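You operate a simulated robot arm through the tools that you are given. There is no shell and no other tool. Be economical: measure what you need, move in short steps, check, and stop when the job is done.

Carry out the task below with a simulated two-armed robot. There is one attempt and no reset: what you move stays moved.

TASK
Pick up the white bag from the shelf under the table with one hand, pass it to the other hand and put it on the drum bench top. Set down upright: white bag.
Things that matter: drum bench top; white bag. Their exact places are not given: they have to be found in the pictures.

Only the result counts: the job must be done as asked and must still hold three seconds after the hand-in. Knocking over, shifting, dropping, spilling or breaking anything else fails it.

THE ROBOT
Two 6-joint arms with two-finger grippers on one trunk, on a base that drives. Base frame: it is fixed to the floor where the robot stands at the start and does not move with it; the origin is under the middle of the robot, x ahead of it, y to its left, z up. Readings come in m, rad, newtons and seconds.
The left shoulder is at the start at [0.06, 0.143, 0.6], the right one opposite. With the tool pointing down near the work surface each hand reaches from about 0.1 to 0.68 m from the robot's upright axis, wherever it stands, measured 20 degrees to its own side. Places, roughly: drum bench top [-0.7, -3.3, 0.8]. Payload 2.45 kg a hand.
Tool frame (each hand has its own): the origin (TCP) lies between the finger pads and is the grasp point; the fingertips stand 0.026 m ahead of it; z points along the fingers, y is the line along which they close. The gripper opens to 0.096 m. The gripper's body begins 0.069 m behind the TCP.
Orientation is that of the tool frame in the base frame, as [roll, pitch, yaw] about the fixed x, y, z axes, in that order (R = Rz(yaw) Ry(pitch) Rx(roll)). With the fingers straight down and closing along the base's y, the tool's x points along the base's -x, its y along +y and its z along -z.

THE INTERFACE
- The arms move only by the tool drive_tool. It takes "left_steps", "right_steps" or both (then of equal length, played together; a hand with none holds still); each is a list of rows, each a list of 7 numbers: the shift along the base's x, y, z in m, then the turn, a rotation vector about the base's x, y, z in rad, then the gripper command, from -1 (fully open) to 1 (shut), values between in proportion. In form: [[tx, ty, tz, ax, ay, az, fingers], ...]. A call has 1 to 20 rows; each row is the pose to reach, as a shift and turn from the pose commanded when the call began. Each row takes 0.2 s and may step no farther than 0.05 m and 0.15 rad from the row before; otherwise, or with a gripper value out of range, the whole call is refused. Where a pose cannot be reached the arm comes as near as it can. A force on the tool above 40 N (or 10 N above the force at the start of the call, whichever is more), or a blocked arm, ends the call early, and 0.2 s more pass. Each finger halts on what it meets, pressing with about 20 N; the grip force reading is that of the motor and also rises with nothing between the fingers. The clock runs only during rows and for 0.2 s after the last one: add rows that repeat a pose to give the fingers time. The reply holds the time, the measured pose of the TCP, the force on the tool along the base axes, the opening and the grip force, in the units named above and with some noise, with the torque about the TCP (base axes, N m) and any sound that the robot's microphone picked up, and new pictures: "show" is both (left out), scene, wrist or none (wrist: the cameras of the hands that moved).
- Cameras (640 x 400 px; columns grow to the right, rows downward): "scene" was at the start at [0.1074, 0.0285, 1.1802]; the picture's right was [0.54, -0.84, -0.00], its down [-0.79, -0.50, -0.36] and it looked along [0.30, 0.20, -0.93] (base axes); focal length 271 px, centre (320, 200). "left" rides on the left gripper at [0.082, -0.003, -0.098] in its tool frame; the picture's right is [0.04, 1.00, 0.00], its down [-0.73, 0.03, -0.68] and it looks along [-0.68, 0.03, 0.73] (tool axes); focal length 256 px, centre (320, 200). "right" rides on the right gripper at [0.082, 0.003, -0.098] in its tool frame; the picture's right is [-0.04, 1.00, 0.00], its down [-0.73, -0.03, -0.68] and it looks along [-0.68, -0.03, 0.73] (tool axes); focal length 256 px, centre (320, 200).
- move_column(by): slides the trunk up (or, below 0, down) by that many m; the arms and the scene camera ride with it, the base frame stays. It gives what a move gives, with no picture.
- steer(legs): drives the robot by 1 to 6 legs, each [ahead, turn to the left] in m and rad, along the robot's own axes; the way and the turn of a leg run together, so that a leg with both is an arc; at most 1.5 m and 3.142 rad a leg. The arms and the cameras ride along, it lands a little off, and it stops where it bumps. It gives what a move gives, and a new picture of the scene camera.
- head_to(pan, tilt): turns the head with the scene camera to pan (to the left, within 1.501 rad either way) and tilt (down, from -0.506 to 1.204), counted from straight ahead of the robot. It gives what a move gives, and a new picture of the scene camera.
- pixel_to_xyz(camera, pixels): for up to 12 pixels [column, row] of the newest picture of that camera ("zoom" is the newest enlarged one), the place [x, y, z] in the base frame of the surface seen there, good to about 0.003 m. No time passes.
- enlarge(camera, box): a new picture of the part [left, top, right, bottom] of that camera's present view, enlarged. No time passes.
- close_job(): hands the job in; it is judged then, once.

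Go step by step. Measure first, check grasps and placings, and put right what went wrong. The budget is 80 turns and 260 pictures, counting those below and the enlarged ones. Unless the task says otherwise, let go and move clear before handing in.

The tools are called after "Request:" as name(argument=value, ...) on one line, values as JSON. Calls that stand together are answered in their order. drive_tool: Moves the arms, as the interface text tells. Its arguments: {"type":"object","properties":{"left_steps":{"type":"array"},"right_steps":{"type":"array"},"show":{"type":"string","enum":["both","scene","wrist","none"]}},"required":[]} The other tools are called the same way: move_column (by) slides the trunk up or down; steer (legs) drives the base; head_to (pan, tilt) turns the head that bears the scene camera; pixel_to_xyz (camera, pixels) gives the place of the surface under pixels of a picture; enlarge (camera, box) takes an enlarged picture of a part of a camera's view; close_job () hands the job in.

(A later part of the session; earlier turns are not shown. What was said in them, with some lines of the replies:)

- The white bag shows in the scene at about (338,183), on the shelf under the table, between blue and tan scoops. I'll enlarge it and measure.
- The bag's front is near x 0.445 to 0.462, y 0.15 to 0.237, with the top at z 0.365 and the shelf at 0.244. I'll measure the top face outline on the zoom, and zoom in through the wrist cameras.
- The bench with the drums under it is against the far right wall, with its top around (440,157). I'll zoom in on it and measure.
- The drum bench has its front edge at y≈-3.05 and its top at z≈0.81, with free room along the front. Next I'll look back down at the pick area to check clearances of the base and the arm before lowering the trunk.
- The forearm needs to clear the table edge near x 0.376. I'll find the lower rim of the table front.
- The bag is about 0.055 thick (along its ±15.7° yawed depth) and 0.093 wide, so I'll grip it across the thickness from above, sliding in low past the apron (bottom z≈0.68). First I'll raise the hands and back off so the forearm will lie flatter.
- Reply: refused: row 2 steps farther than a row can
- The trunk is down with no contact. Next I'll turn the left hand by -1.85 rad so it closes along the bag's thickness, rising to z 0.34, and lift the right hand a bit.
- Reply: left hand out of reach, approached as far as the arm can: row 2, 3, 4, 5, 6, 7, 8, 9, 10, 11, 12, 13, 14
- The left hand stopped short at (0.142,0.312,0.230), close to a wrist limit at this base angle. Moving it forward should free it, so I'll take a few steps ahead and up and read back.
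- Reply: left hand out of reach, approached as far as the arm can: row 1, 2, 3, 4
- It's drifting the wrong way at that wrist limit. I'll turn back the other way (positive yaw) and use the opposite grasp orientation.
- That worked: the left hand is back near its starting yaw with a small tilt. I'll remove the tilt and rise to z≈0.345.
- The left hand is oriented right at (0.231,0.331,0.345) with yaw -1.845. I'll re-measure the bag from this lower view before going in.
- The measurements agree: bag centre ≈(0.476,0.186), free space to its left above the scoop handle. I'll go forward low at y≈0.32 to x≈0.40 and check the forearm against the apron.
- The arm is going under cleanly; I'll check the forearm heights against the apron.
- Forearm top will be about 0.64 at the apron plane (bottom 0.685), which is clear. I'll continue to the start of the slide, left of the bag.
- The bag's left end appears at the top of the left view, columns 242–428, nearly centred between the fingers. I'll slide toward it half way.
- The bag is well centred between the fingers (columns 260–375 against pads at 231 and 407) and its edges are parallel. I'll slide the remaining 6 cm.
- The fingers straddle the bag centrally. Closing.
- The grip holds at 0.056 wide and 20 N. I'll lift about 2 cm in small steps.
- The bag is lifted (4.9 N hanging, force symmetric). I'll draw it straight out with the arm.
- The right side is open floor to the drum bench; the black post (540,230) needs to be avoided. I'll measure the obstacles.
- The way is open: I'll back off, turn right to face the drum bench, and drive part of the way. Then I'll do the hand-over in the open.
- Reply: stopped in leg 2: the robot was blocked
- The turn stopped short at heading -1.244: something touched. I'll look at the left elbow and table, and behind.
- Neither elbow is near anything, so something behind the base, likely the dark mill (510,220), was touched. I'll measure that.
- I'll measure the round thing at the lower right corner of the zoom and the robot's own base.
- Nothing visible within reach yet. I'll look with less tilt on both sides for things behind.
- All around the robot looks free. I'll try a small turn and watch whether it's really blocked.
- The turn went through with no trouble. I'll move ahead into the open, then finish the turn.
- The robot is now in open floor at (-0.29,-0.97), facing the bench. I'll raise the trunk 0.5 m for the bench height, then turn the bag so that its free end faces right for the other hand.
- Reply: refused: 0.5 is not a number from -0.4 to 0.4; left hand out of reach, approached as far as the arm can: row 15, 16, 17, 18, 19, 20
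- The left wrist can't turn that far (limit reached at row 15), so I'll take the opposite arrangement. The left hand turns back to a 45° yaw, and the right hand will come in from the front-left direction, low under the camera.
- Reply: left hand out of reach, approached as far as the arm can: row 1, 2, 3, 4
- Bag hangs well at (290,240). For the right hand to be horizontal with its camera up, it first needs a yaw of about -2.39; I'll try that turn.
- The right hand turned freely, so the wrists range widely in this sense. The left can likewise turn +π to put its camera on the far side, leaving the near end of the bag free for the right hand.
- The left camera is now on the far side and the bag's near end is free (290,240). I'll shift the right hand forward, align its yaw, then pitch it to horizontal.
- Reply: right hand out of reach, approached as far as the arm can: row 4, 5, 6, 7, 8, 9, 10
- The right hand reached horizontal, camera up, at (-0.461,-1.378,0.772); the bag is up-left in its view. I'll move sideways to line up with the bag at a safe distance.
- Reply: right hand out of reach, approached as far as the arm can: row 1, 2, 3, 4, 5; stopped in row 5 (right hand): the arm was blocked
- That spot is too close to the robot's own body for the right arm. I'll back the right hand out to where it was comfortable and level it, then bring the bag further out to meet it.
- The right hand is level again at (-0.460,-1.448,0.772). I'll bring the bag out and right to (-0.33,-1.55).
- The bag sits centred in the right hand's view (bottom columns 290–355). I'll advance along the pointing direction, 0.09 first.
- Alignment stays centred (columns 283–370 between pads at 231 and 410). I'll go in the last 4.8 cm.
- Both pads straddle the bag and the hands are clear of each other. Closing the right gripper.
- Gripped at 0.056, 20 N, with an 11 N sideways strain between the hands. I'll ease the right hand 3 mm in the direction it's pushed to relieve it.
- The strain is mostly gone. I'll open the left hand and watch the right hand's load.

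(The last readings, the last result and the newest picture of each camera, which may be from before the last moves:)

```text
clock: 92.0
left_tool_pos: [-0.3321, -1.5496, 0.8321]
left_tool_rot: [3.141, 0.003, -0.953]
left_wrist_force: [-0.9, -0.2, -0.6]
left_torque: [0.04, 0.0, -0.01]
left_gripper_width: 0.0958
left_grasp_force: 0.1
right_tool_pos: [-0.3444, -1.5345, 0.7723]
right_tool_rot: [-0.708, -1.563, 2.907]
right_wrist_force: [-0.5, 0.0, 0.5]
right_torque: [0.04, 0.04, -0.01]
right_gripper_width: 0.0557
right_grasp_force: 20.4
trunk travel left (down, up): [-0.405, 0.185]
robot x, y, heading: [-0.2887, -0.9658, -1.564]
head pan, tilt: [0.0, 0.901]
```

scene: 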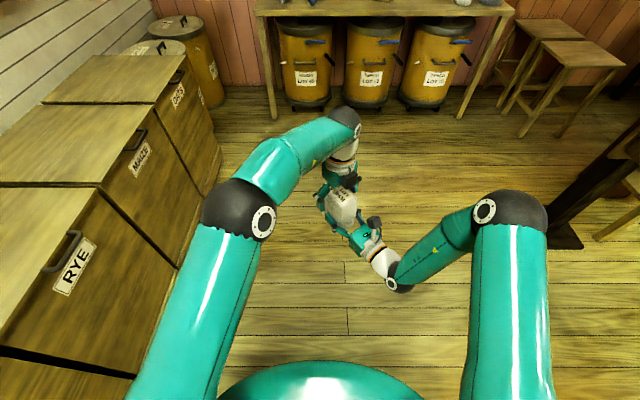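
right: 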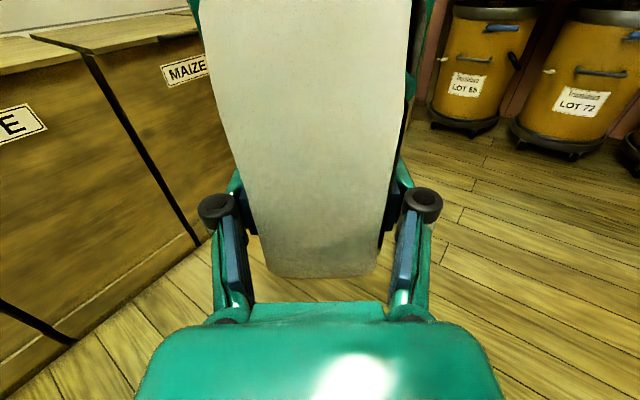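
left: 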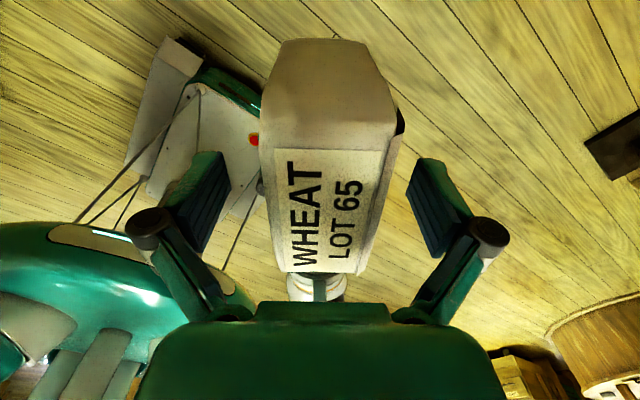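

The left hand is free. I'll raise it straight up and clear, then check that the right holds the bag.

Request:
drive_tool(left_steps=[[0, 0, 0.03, 0, 0, 0, -1], [0, 0, 0.07, 0, 0, 0, -1], [0.0, 0, 0.11, 0, 0, 0, -1], [0.03, 0.01, 0.13, 0, 0, 0, -1], [0.07, 0.03, 0.13, 0, 0, 0, -1], [0.11, 0.05, 0.13, 0, 0, 0, -1], [0.15, 0.07, 0.13, 0, 0, 0, -1], [0.19, 0.09, 0.13, 0, 0, 0, -1]], show="scene")

Request:
drive_tool(right_steps=[[0, 0, 0.03, 0, 0, 0, 1], [0, 0, 0.06, 0, 0, 0, 1], [0, 0, 0.06, 0, 0, 0, 1]])

```text
clock: 93.8
left_tool_pos: [-0.1402, -1.4589, 0.9609]
left_tool_rot: [3.141, 0.003, -0.952]
left_wrist_force: [0.1, -0.8, 0.7]
left_torque: [0.0, 0.01, -0.01]
left_gripper_width: 0.0957
left_grasp_force: 0.2
right_tool_pos: [-0.3462, -1.5352, 0.7728]
right_tool_rot: [-0.614, -1.564, 2.817]
right_wrist_force: [0.0, 0.5, -0.7]
right_torque: [0.1, 0.05, -0.05]
right_gripper_width: 0.0557
right_grasp_force: 20.0
trunk travel left (down, up): [-0.405, 0.185]
robot x, y, heading: [-0.2898, -0.9632, -1.558]
head pan, tilt: [0.0, 0.901]
```

scene: 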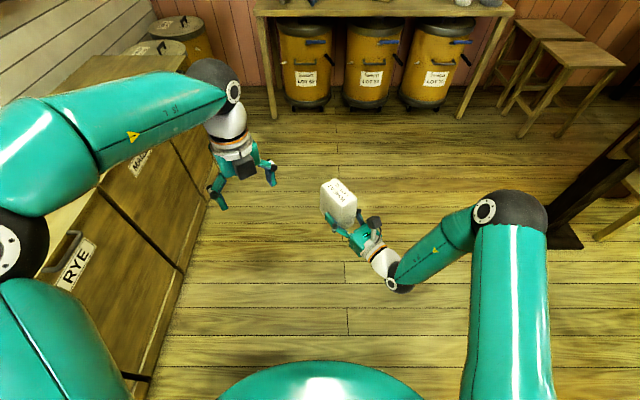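

```text
clock: 94.7
left_tool_pos: [-0.1392, -1.4609, 0.9614]
left_tool_rot: [-3.14, 0.002, -0.953]
left_wrist_force: [-0.3, 0.3, -0.6]
left_torque: [0.01, -0.03, 0.03]
left_gripper_width: 0.0961
left_grasp_force: 0.1
right_tool_pos: [-0.3443, -1.5373, 0.8328]
right_tool_rot: [-0.852, -1.563, 3.055]
right_wrist_force: [0.0, 0.0, -5.6]
right_torque: [0.07, 0.05, 0.01]
right_gripper_width: 0.0557
right_grasp_force: 20.0
trunk travel left (down, up): [-0.405, 0.185]
robot x, y, heading: [-0.2918, -0.9704, -1.561]
head pan, tilt: [0.0, 0.901]
```

scene: 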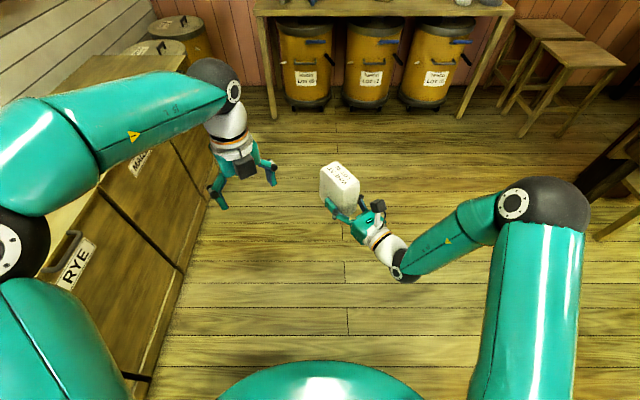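
right: 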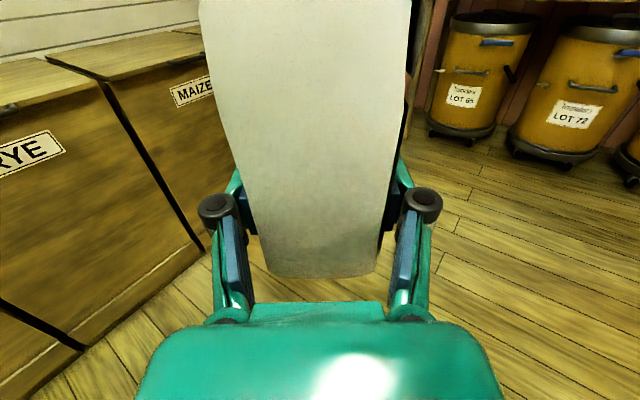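

The right hand now carries the bag alone, upright (-5.6 N). I'll raise the trunk, tuck the left hand back, and drive toward the bench.

Request:
move_column(by=0.15)

Request:
drive_tool(left_steps=[[0.02, 0.04, 0, 0, 0, 0, -1], [0.03, 0.08, 0, 0, 0, 0, -1], [0.04, 0.12, 0, 0, 0, 0, -1], [0.05, 0.16, 0, 0, 0, 0, -1]], show="none")

Request:
head_to(pan=0.0, tilt=0.6)

Request:
steer(legs=[[1.0, 0]])

```text
clock: 96.4
left_tool_pos: [-0.1401, -1.4602, 1.1105]
left_tool_rot: [-3.141, 0.003, -0.954]
left_wrist_force: [-0.1, 0.2, -0.6]
left_torque: [0.02, 0.02, 0.01]
left_gripper_width: 0.0959
left_grasp_force: 0.0
right_tool_pos: [-0.3433, -1.5371, 0.9831]
right_tool_rot: [-0.75, -1.564, 2.953]
right_wrist_force: [-0.4, -0.5, -5.2]
right_torque: [0.04, 0.05, 0.01]
right_gripper_width: 0.0559
right_grasp_force: 20.0
trunk travel left (down, up): [-0.555, 0.035]
robot x, y, heading: [-0.292, -0.9684, -1.564]
head pan, tilt: [0.0, 0.901]
```

```text
clock: 97.4
left_tool_pos: [-0.091, -1.2989, 1.1116]
left_tool_rot: [-3.141, 0.002, -0.954]
left_wrist_force: [-0.3, -0.2, 0.8]
left_torque: [-0.05, 0.02, 0.03]
left_gripper_width: 0.0961
left_grasp_force: 0.0
right_tool_pos: [-0.3436, -1.5346, 0.9842]
right_tool_rot: [-0.537, -1.564, 2.741]
right_wrist_force: [0.6, 1.2, -5.1]
right_torque: [0.07, 0.05, -0.01]
right_gripper_width: 0.056
right_grasp_force: 19.6
trunk travel left (down, up): [-0.555, 0.035]
robot x, y, heading: [-0.2942, -0.968, -1.558]
head pan, tilt: [0.0, 0.901]
```

```text
clock: 98.2
left_tool_pos: [-0.0916, -1.3001, 1.1118]
left_tool_rot: [-3.141, 0.003, -0.952]
left_wrist_force: [0.1, 0.2, 0.4]
left_torque: [0.02, -0.03, 0.02]
left_gripper_width: 0.0961
left_grasp_force: 0.1
right_tool_pos: [-0.3438, -1.537, 0.9822]
right_tool_rot: [-0.668, -1.563, 2.87]
right_wrist_force: [0.1, 0.3, -4.4]
right_torque: [0.07, 0.07, -0.01]
right_gripper_width: 0.0558
right_grasp_force: 19.9
trunk travel left (down, up): [-0.555, 0.035]
robot x, y, heading: [-0.2878, -0.9671, -1.561]
head pan, tilt: [0.0, 0.6]
```

scene: 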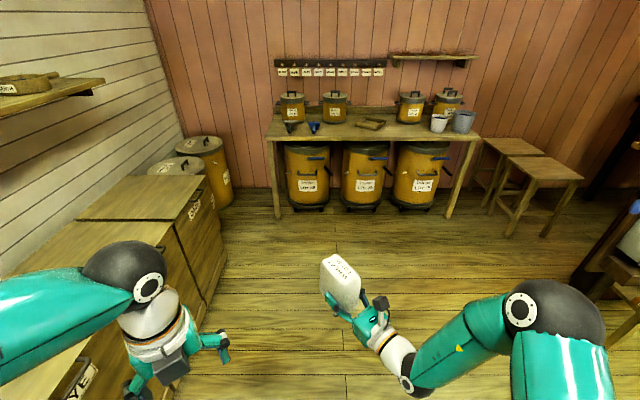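

```text
clock: 103.5
left_tool_pos: [-0.0907, -2.3116, 1.1118]
left_tool_rot: [3.141, 0.003, -0.961]
left_wrist_force: [0.3, 0.0, 0.5]
left_torque: [-0.01, -0.02, 0.0]
left_gripper_width: 0.096
left_grasp_force: 0.0
right_tool_pos: [-0.3439, -2.5448, 0.9814]
right_tool_rot: [-0.75, -1.564, 2.944]
right_wrist_force: [0.9, -0.8, -4.8]
right_torque: [0.07, 0.03, -0.02]
right_gripper_width: 0.0558
right_grasp_force: 19.9
trunk travel left (down, up): [-0.555, 0.035]
robot x, y, heading: [-0.2908, -1.9784, -1.577]
head pan, tilt: [0.0, 0.6]
```

scene: 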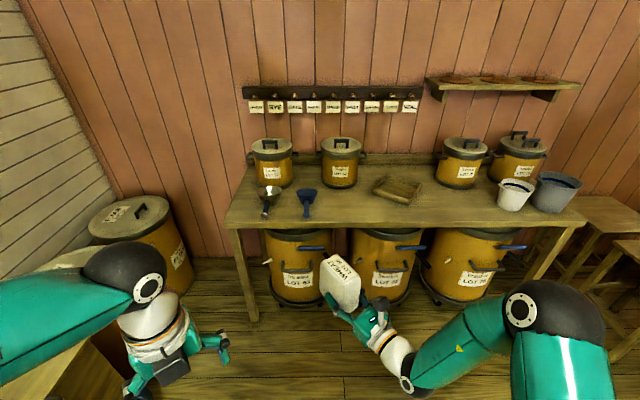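

The bench top is in clear view, with open space at about (345,205) between the blue scoop (306,200) and the tray (398,190). I'll measure the objects and edges.

Request:
pixel_to_xyz(camera="scene", pixels=[[345, 205], [345, 219], [305, 212], [312, 195], [272, 205], [376, 192], [400, 202], [420, 190], [340, 185], [440, 205], [470, 205], [500, 205]])

Request:
enlarge(camera="scene", box=[220, 120, 600, 330])

```text
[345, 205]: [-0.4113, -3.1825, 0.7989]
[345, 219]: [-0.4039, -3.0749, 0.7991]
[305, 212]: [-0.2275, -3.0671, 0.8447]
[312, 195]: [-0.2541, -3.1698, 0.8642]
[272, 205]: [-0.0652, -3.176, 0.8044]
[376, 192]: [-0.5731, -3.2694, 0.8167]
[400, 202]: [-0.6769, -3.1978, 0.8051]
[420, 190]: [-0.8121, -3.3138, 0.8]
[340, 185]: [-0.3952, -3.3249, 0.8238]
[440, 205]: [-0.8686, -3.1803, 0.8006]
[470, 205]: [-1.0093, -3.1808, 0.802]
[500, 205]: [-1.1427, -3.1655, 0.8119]
```

```text
1.68 times, centred on (410, 225) of scene
```

zoom: 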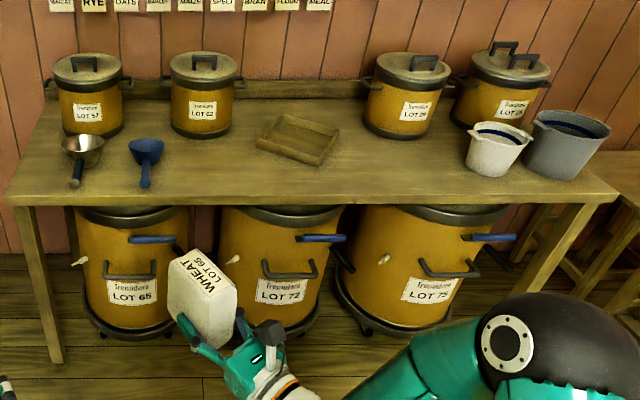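

The top is at z 0.80, front edge at y≈-3.05; a free spot is around (-0.43,-3.14), between the scoop and the tray. I'll shift the hand right 9.5 cm and drive up 0.54 m.

Request:
drive_tool(right_steps=[[-0.035, 0, 0, 0, 0, 0, 1], [-0.07, 0, 0, 0, 0, 0, 1], [-0.095, 0, 0, 0, 0, 0, 1], [-0.095, 0, 0, 0, 0, 0, 1]], show="none")

Request:
steer(legs=[[0.4, 0], [0.13, 0.01]])

Request:
head_to(pan=-0.1, tilt=0.9)

```text
clock: 104.5
left_tool_pos: [-0.0915, -2.3105, 1.1123]
left_tool_rot: [3.141, 0.002, -0.962]
left_wrist_force: [0.1, 0.5, 1.1]
left_torque: [0.03, -0.02, 0.02]
left_gripper_width: 0.0962
left_grasp_force: 0.0
right_tool_pos: [-0.4411, -2.5467, 0.983]
right_tool_rot: [-0.735, -1.566, 2.927]
right_wrist_force: [1.7, 0.1, -4.9]
right_torque: [0.07, 0.06, 0.01]
right_gripper_width: 0.0559
right_grasp_force: 19.9
trunk travel left (down, up): [-0.555, 0.035]
robot x, y, heading: [-0.2873, -1.9747, -1.572]
head pan, tilt: [0.0, 0.6]
```

```text
clock: 107.9
left_tool_pos: [-0.0898, -2.8385, 1.1124]
left_tool_rot: [-3.14, 0.004, -0.954]
left_wrist_force: [-0.4, -1.5, 0.8]
left_torque: [0.08, 0.02, 0.01]
left_gripper_width: 0.0957
left_grasp_force: 0.1
right_tool_pos: [-0.4367, -3.0761, 0.9822]
right_tool_rot: [-1.042, -1.564, -3.039]
right_wrist_force: [0.4, -0.1, -5.2]
right_torque: [0.06, 0.03, 0.05]
right_gripper_width: 0.0558
right_grasp_force: 20.0
trunk travel left (down, up): [-0.555, 0.035]
robot x, y, heading: [-0.2889, -2.5051, -1.558]
head pan, tilt: [0.0, 0.6]
```

scene: 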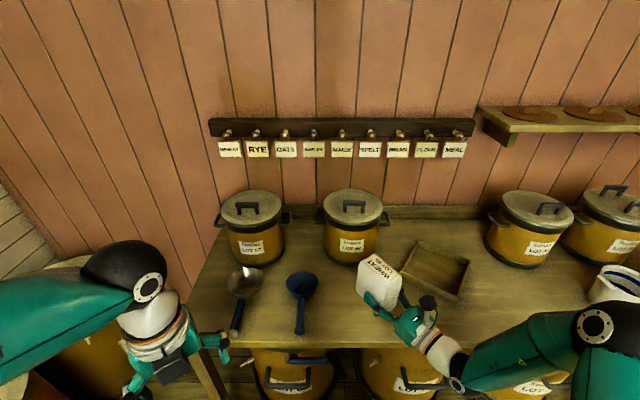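

```text
clock: 108.7
left_tool_pos: [-0.0905, -2.8358, 1.113]
left_tool_rot: [3.141, 0.001, -0.955]
left_wrist_force: [-1.1, 1.0, 0.0]
left_torque: [-0.01, -0.01, 0.03]
left_gripper_width: 0.0962
left_grasp_force: 0.0
right_tool_pos: [-0.4364, -3.075, 0.9828]
right_tool_rot: [-0.767, -1.563, 2.968]
right_wrist_force: [-0.4, 0.0, -5.3]
right_torque: [0.07, 0.07, -0.03]
right_gripper_width: 0.0559
right_grasp_force: 20.1
trunk travel left (down, up): [-0.555, 0.035]
robot x, y, heading: [-0.2896, -2.5006, -1.561]
head pan, tilt: [-0.099, 0.901]
```

scene: 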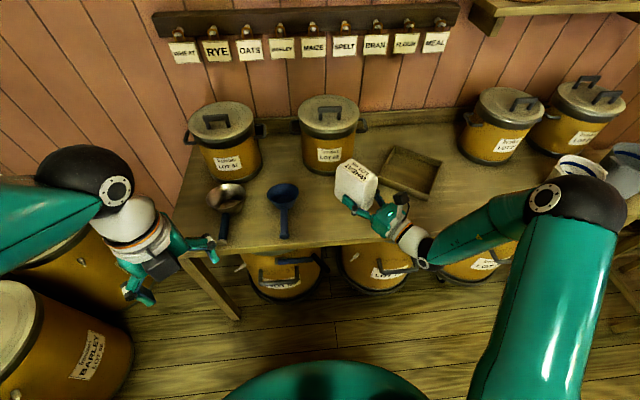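

The bag is above the bench at centre ≈(-0.424,-3.091). I'll move 5 cm forward and lower to about 4 cm above the top.

Request:
drive_tool(right_steps=[[0, -0.03, -0.02, 0, 0, 0, 1], [0, -0.05, -0.05, 0, 0, 0, 1], [0, -0.05, -0.08, 0, 0, 0, 1], [0, -0.05, -0.105, 0, 0, 0, 1], [0, -0.05, -0.105, 0, 0, 0, 1]])

Request:
enlarge(camera="scene", box=[240, 120, 480, 280])

```text
clock: 109.9
left_tool_pos: [-0.0903, -2.836, 1.1131]
left_tool_rot: [3.141, 0.001, -0.955]
left_wrist_force: [0.3, -0.3, -0.8]
left_torque: [-0.02, 0.0, 0.02]
left_gripper_width: 0.096
left_grasp_force: 0.1
right_tool_pos: [-0.4382, -3.1242, 0.8762]
right_tool_rot: [-0.692, -1.563, 2.894]
right_wrist_force: [-0.3, -0.5, -4.6]
right_torque: [0.07, 0.06, -0.02]
right_gripper_width: 0.056
right_grasp_force: 20.2
trunk travel left (down, up): [-0.555, 0.035]
robot x, y, heading: [-0.2897, -2.5035, -1.559]
head pan, tilt: [-0.099, 0.901]
```

scene: 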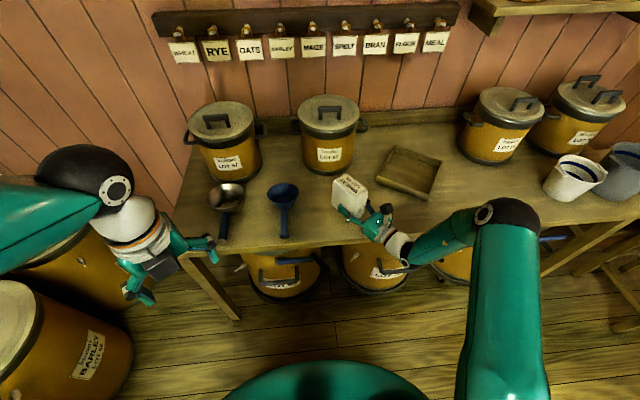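
right: 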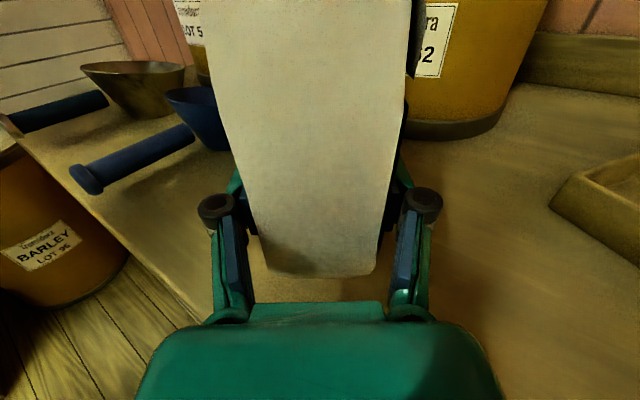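

```text
2.50 times, centred on (360, 200) of scene
```

zoom: 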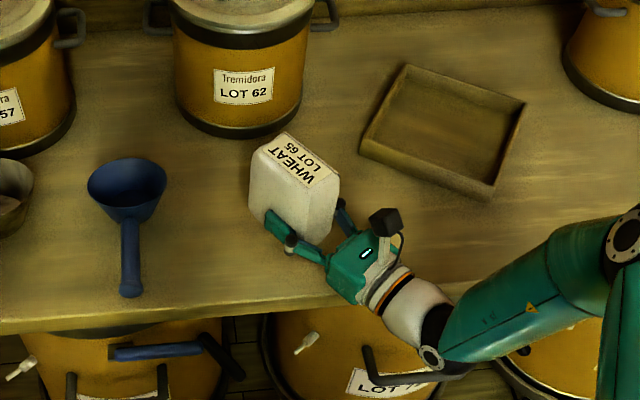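

The bag hangs clear on all sides, about 4 cm up. I'll check the wrist against the bench edge before the last descent.

Request:
pixel_to_xyz(camera="zoom", pixels=[[430, 355], [410, 310], [445, 320], [385, 285], [350, 280], [230, 315], [500, 285], [600, 290], [560, 250], [200, 300], [300, 300], [380, 385]])

```text
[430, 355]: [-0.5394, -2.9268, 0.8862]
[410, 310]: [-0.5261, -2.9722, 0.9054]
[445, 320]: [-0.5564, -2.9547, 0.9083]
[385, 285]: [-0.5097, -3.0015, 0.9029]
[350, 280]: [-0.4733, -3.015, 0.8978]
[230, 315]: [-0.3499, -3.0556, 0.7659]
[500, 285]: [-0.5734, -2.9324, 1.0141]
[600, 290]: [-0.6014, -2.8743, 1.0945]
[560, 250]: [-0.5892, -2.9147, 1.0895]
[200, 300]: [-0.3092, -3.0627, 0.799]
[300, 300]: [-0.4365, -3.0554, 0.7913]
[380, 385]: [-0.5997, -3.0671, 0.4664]
```

The wrist is off the bench (y ≥ -3.02, edge at -3.06). Lowering in small steps until it touches.

Request:
drive_tool(right_steps=[[0, 0, -0.012, 0, 0, 0, 1], [0, 0, -0.024, 0, 0, 0, 1], [0, 0, -0.031, 0, 0, 0, 1], [0, 0, -0.034, 0, 0, 0, 1], [0, 0, -0.036, 0, 0, 0, 1]], show="wrist")

```text
clock: 111.1
left_tool_pos: [-0.0898, -2.8328, 1.1146]
left_tool_rot: [3.14, 0.0, -0.954]
left_wrist_force: [-0.3, -0.2, -0.5]
left_torque: [-0.02, 0.02, 0.0]
left_gripper_width: 0.0963
left_grasp_force: 0.0
right_tool_pos: [-0.4376, -3.1238, 0.8477]
right_tool_rot: [0.269, -1.555, 1.932]
right_wrist_force: [-3.3, -0.4, 27.7]
right_torque: [2.28, 2.5, 0.23]
right_gripper_width: 0.0559
right_grasp_force: 19.6
trunk travel left (down, up): [-0.555, 0.035]
robot x, y, heading: [-0.2908, -2.5035, -1.56]
head pan, tilt: [-0.099, 0.901]
```

right: 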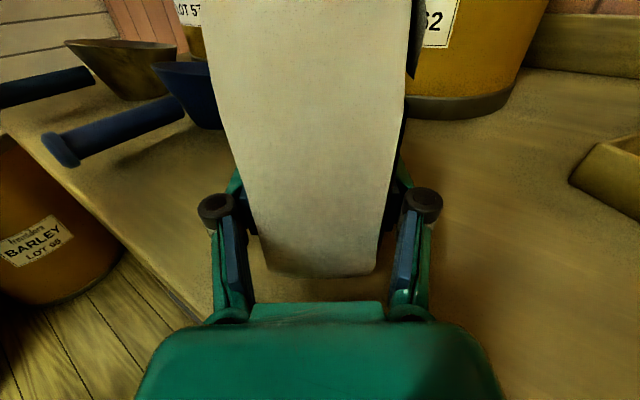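

Contact came early with a torque pointing about 0.1 m behind the TCP: the wrist underside touched the bench edge, not the bag. I'll lift, turn the hand to point straight at the bench so the wrist stays outside the edge, and go down again.

Request:
drive_tool(right_steps=[[0, 0, 0.03, 0, 0, 0, 1], [0, 0, 0.06, 0, 0, 0, 1], [0, 0, 0.06, 0, 0, -0.13, 1], [0, 0, 0.06, 0, 0, -0.26, 1], [0, 0, 0.06, 0, 0, -0.39, 1], [0, -0.005, 0.06, 0, 0, -0.52, 1], [0, -0.01, 0.06, 0, 0, -0.63, 1], [0, -0.01, 0.06, 0, 0, -0.63, 1]])

Request:
enlarge(camera="scene", box=[240, 120, 480, 280])

```text
clock: 112.9
left_tool_pos: [-0.09, -2.835, 1.1127]
left_tool_rot: [-3.141, 0.001, -0.956]
left_wrist_force: [1.0, 0.1, 0.5]
left_torque: [-0.01, 0.0, -0.02]
left_gripper_width: 0.0961
left_grasp_force: 0.2
right_tool_pos: [-0.4534, -3.1248, 0.8978]
right_tool_rot: [-0.49, -1.562, 2.184]
right_wrist_force: [-0.2, 0.7, -5.6]
right_torque: [0.07, -0.02, -0.01]
right_gripper_width: 0.0557
right_grasp_force: 20.1
right hand out of reach, approached as far as the arm can: row 6, 7, 8
trunk travel left (down, up): [-0.555, 0.035]
robot x, y, heading: [-0.2914, -2.5014, -1.56]
head pan, tilt: [-0.099, 0.901]
```

scene: 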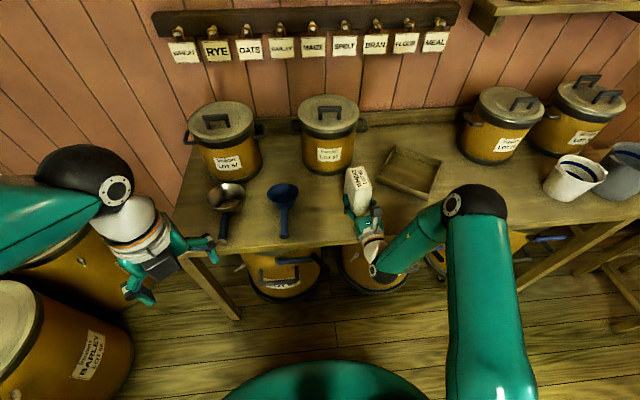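
right: 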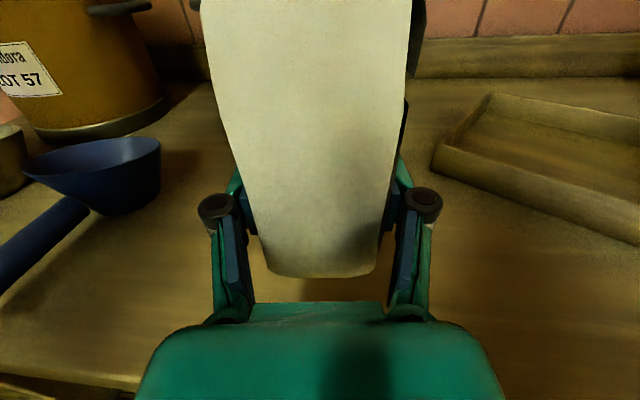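

```text
2.50 times, centred on (360, 200) of scene
```

zoom: 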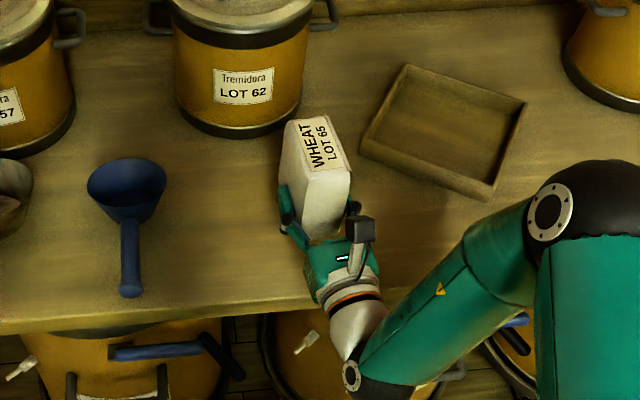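

The hand points almost straight at the bench now (7° off), level, with the wrist outside the edge. Lowering again in small steps.

Request:
drive_tool(right_steps=[[0, 0.0, -0.015, 0, 0, 0, 1], [0, 0.0, -0.03, 0, 0, 0, 1], [0, 0.0, -0.04, 0, 0, 0, 1], [0, 0.0, -0.048, 0, 0, 0, 1], [0, 0.0, -0.048, 0, 0, 0, 1]])

```text
clock: 114.1
left_tool_pos: [-0.0899, -2.8358, 1.1132]
left_tool_rot: [-3.14, 0.002, -0.955]
left_wrist_force: [-0.7, -0.1, -0.2]
left_torque: [-0.04, 0.03, -0.02]
left_gripper_width: 0.0961
left_grasp_force: 0.1
right_tool_pos: [-0.4537, -3.1253, 0.8485]
right_tool_rot: [-0.467, -1.56, 2.159]
right_wrist_force: [0.0, 0.5, -5.5]
right_torque: [0.09, 0.01, 0.0]
right_gripper_width: 0.0558
right_grasp_force: 20.5
trunk travel left (down, up): [-0.555, 0.035]
robot x, y, heading: [-0.2918, -2.5032, -1.564]
head pan, tilt: [-0.099, 0.901]
```

scene: 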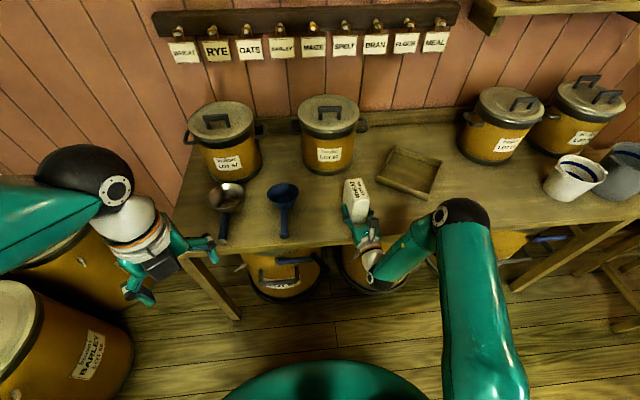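
right: 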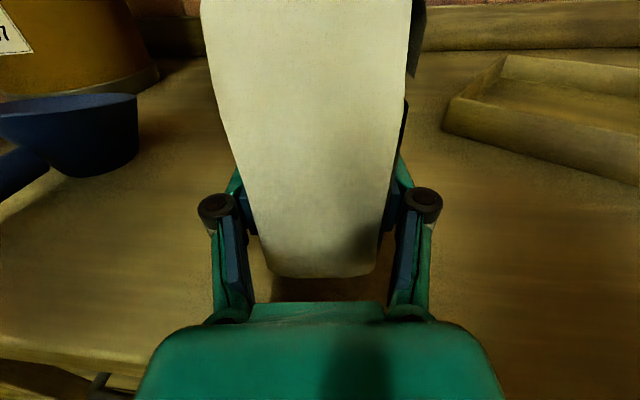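

No contact yet at z 0.8485 (load -5.5 N), with the bag bottom about 1 cm above the top. I'll go down in 2–3 mm steps.

Request:
drive_tool(right_steps=[[0, 0, -0.003, 0, 0, 0, 1], [0, 0, -0.006, 0, 0, 0, 1], [0, 0, -0.008, 0, 0, 0, 1], [0, 0, -0.01, 0, 0, 0, 1]], show="wrist")

```text
clock: 115.1
left_tool_pos: [-0.0903, -2.8346, 1.1137]
left_tool_rot: [3.141, 0.002, -0.954]
left_wrist_force: [-0.3, -0.3, -0.4]
left_torque: [0.0, 0.01, 0.02]
left_gripper_width: 0.0958
left_grasp_force: 0.0
right_tool_pos: [-0.4536, -3.125, 0.8404]
right_tool_rot: [-0.459, -1.56, 2.15]
right_wrist_force: [1.1, 0.5, -4.6]
right_torque: [0.08, 0.0, 0.0]
right_gripper_width: 0.0559
right_grasp_force: 20.0
trunk travel left (down, up): [-0.555, 0.035]
robot x, y, heading: [-0.2916, -2.5017, -1.563]
head pan, tilt: [-0.099, 0.901]
```

right: 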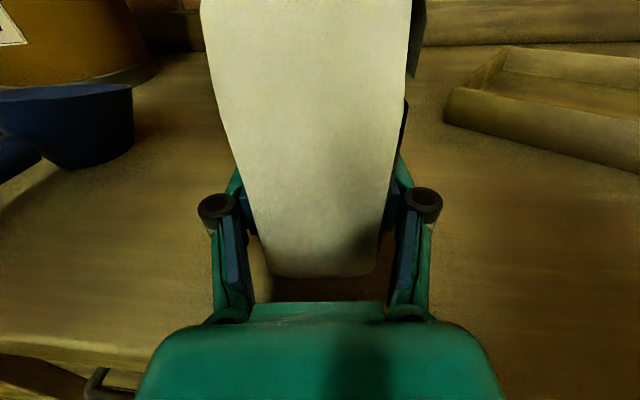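

Request:
drive_tool(right_steps=[[0, 0, -0.002, 0, 0, 0, 1], [0, 0, -0.004, 0, 0, 0, 1], [0, 0, -0.005, 0, 0, 0, 1]], show="none")

```text
clock: 115.9
left_tool_pos: [-0.0882, -2.835, 1.1134]
left_tool_rot: [3.14, 0.001, -0.955]
left_wrist_force: [-0.3, 0.0, -0.1]
left_torque: [0.02, 0.02, 0.0]
left_gripper_width: 0.0958
left_grasp_force: 0.1
right_tool_pos: [-0.4533, -3.1266, 0.8376]
right_tool_rot: [-0.154, -1.554, 1.844]
right_wrist_force: [-1.2, -2.2, 8.5]
right_torque: [0.08, 0.42, 0.02]
right_gripper_width: 0.0562
right_grasp_force: 20.2
trunk travel left (down, up): [-0.555, 0.035]
robot x, y, heading: [-0.2882, -2.5013, -1.555]
head pan, tilt: [-0.099, 0.901]
```

The bag now bears on the top (+8.5 N, contact under its base). I'll open the fingers.

Request:
drive_tool(right_steps=[[0, 0, 0.001, 0, 0, 0, 0.1], [0, 0, 0.001, 0, 0, 0, -0.2], [0, 0, 0.001, 0, 0, 0, -0.6], [0, 0, 0.001, 0, 0, 0, -1], [0, 0, 0.001, 0, 0, 0, -1], [0, 0, 0.001, 0, 0, 0, -1]])

Request:
enlarge(camera="scene", box=[240, 120, 480, 280])

```text
clock: 117.3
left_tool_pos: [-0.0895, -2.8344, 1.1131]
left_tool_rot: [3.141, 0.003, -0.955]
left_wrist_force: [-1.2, 0.1, -0.4]
left_torque: [0.05, 0.02, -0.01]
left_gripper_width: 0.0959
left_grasp_force: 0.1
right_tool_pos: [-0.4524, -3.124, 0.8372]
right_tool_rot: [-0.413, -1.56, 2.105]
right_wrist_force: [0.2, -0.4, 0.2]
right_torque: [0.0, -0.02, -0.03]
right_gripper_width: 0.096
right_grasp_force: 0.1
trunk travel left (down, up): [-0.555, 0.035]
robot x, y, heading: [-0.2917, -2.5018, -1.557]
head pan, tilt: [-0.099, 0.901]
```

scene: 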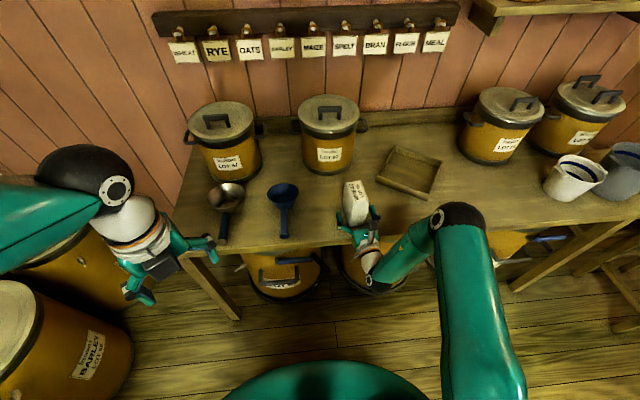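
right: 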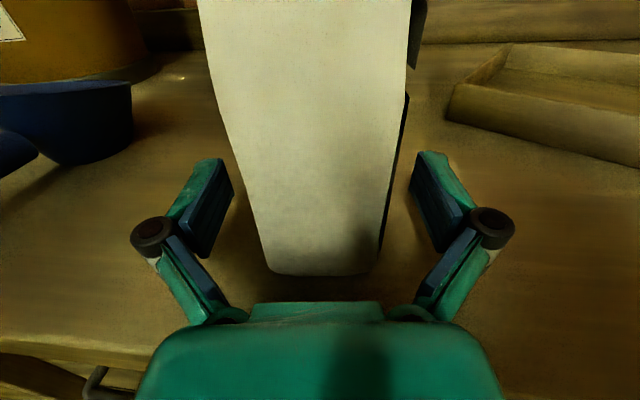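

```text
2.50 times, centred on (360, 200) of scene
```

zoom: 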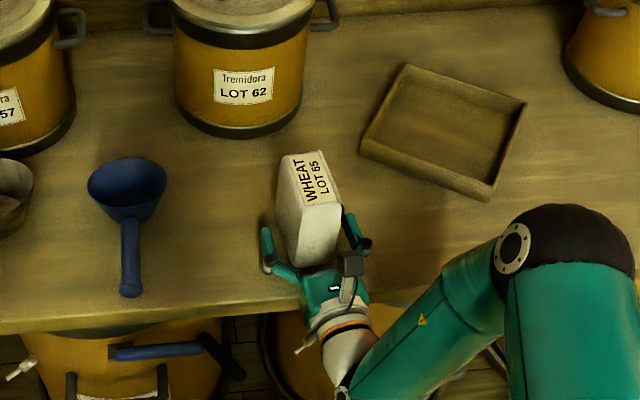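

The bag stands on the bench with both pads clear (231/410 against 265–385). I'll draw the hand straight back along its own axis.

Request:
drive_tool(right_steps=[[-0.002, 0.02, 0, 0, 0, 0, -1], [-0.005, 0.04, 0, 0, 0, 0, -1], [-0.0075, 0.06, 0, 0, 0, 0, -1], [-0.0075, 0.06, 0, 0, 0, 0, -1]])

```text
clock: 118.3
left_tool_pos: [-0.0877, -2.8357, 1.1134]
left_tool_rot: [3.142, 0.002, -0.955]
left_wrist_force: [-0.5, -0.3, -0.4]
left_torque: [0.0, 0.0, 0.0]
left_gripper_width: 0.0958
left_grasp_force: 0.1
right_tool_pos: [-0.4601, -3.0643, 0.8354]
right_tool_rot: [-0.378, -1.56, 2.07]
right_wrist_force: [0.2, -0.8, -0.3]
right_torque: [0.02, 0.02, 0.0]
right_gripper_width: 0.0959
right_grasp_force: 0.1
trunk travel left (down, up): [-0.555, 0.035]
robot x, y, heading: [-0.2902, -2.5063, -1.562]
head pan, tilt: [-0.099, 0.901]
```

scene: 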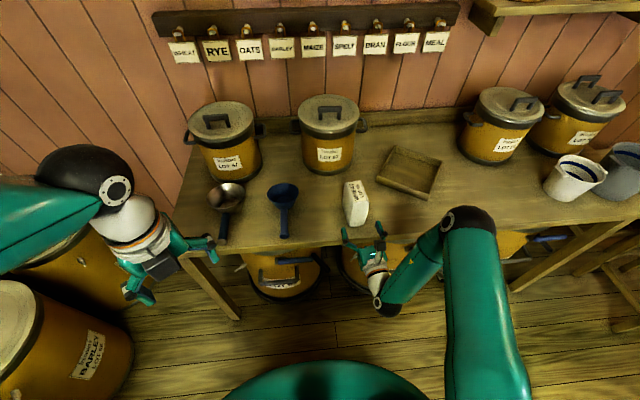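
right: 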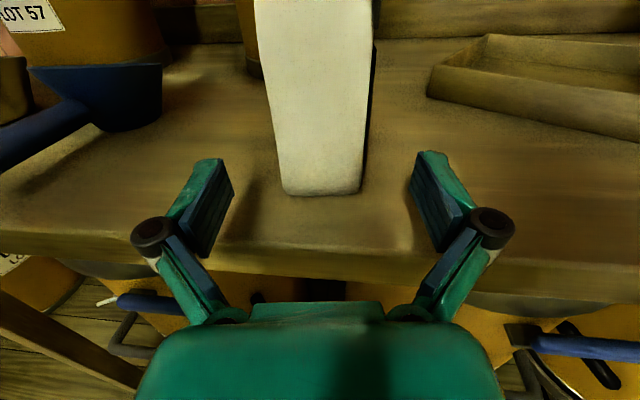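

The bag stands alone and upright on the bench at about (355,203). The fingers are past its near end; I'll back the base away to be fully clear and check.

Request:
steer(legs=[[-0.3, 0]])

Request:
head_to(pan=-0.1, tilt=0.7)

Request:
enlarge(camera="scene", box=[220, 80, 480, 260])

```text
clock: 120.3
left_tool_pos: [-0.0946, -2.5361, 1.1151]
left_tool_rot: [3.141, -0.001, -0.96]
left_wrist_force: [-0.8, 0.5, 0.0]
left_torque: [-0.02, -0.01, 0.04]
left_gripper_width: 0.0959
left_grasp_force: 0.0
right_tool_pos: [-0.4647, -2.7646, 0.8356]
right_tool_rot: [-0.362, -1.559, 2.05]
right_wrist_force: [0.0, -0.2, 0.3]
right_torque: [0.01, 0.01, -0.03]
right_gripper_width: 0.0959
right_grasp_force: 0.1
trunk travel left (down, up): [-0.555, 0.035]
robot x, y, heading: [-0.2973, -2.2076, -1.568]
head pan, tilt: [-0.099, 0.901]
```

scene: 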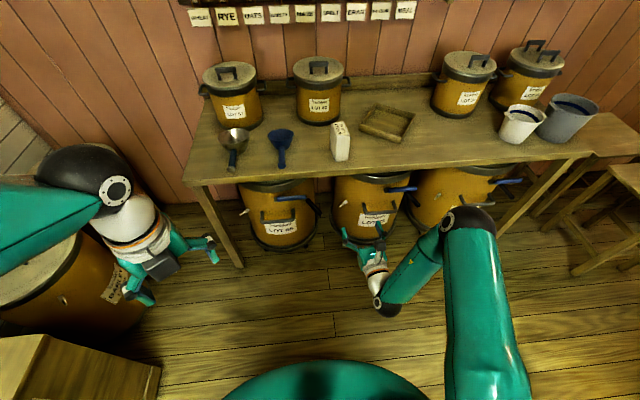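

```text
clock: 121.1
left_tool_pos: [-0.0935, -2.5364, 1.114]
left_tool_rot: [-3.141, 0.002, -0.959]
left_wrist_force: [0.3, -0.3, 1.3]
left_torque: [0.01, 0.02, 0.0]
left_gripper_width: 0.0959
left_grasp_force: 0.0
right_tool_pos: [-0.4662, -2.7644, 0.8359]
right_tool_rot: [-0.408, -1.562, 2.097]
right_wrist_force: [0.0, 0.0, 0.5]
right_torque: [-0.01, -0.02, 0.01]
right_gripper_width: 0.0961
right_grasp_force: 0.1
trunk travel left (down, up): [-0.555, 0.035]
robot x, y, heading: [-0.2894, -2.2006, -1.569]
head pan, tilt: [-0.099, 0.7]
```

scene: 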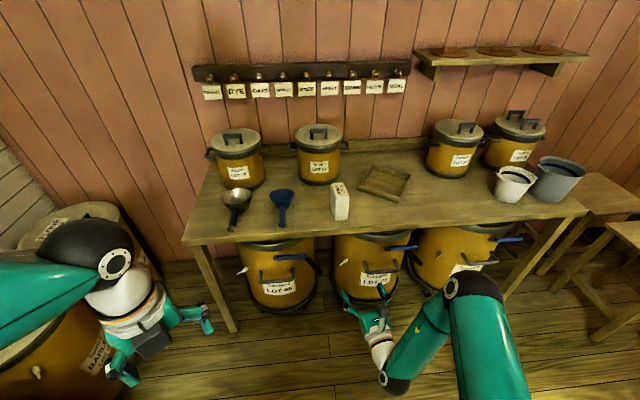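

```text
2.22 times, centred on (350, 170) of scene
```

zoom: 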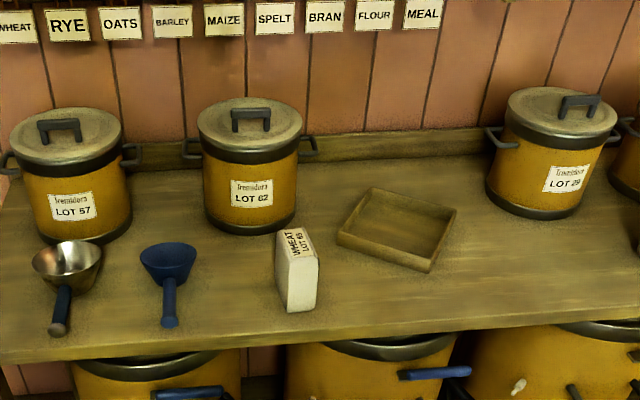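

The bag stands upright and free on the drum bench top, nothing beside it has moved, and both hands are clear. I'm handing in.

Request:
close_job()

```text
The job is handed in.
```

The white bag is standing upright on the drum bench top. The left hand picked it up from the shelf, passed it to the right hand, and the right hand set it down. In the last picture it stood on its own, with both hands clear and everything else on the bench where it was. There were three unplanned contacts:

- **First turn:** the base reported being blocked. I never found what it touched, and the turn then finished freely.
- **Before the pass:** the right arm stopped once, apparently against the robot's own body.
- **First lowering:** the right wrist seems to have pressed on the bench edge. I lifted, turned the hand and set the bag down on the second try.
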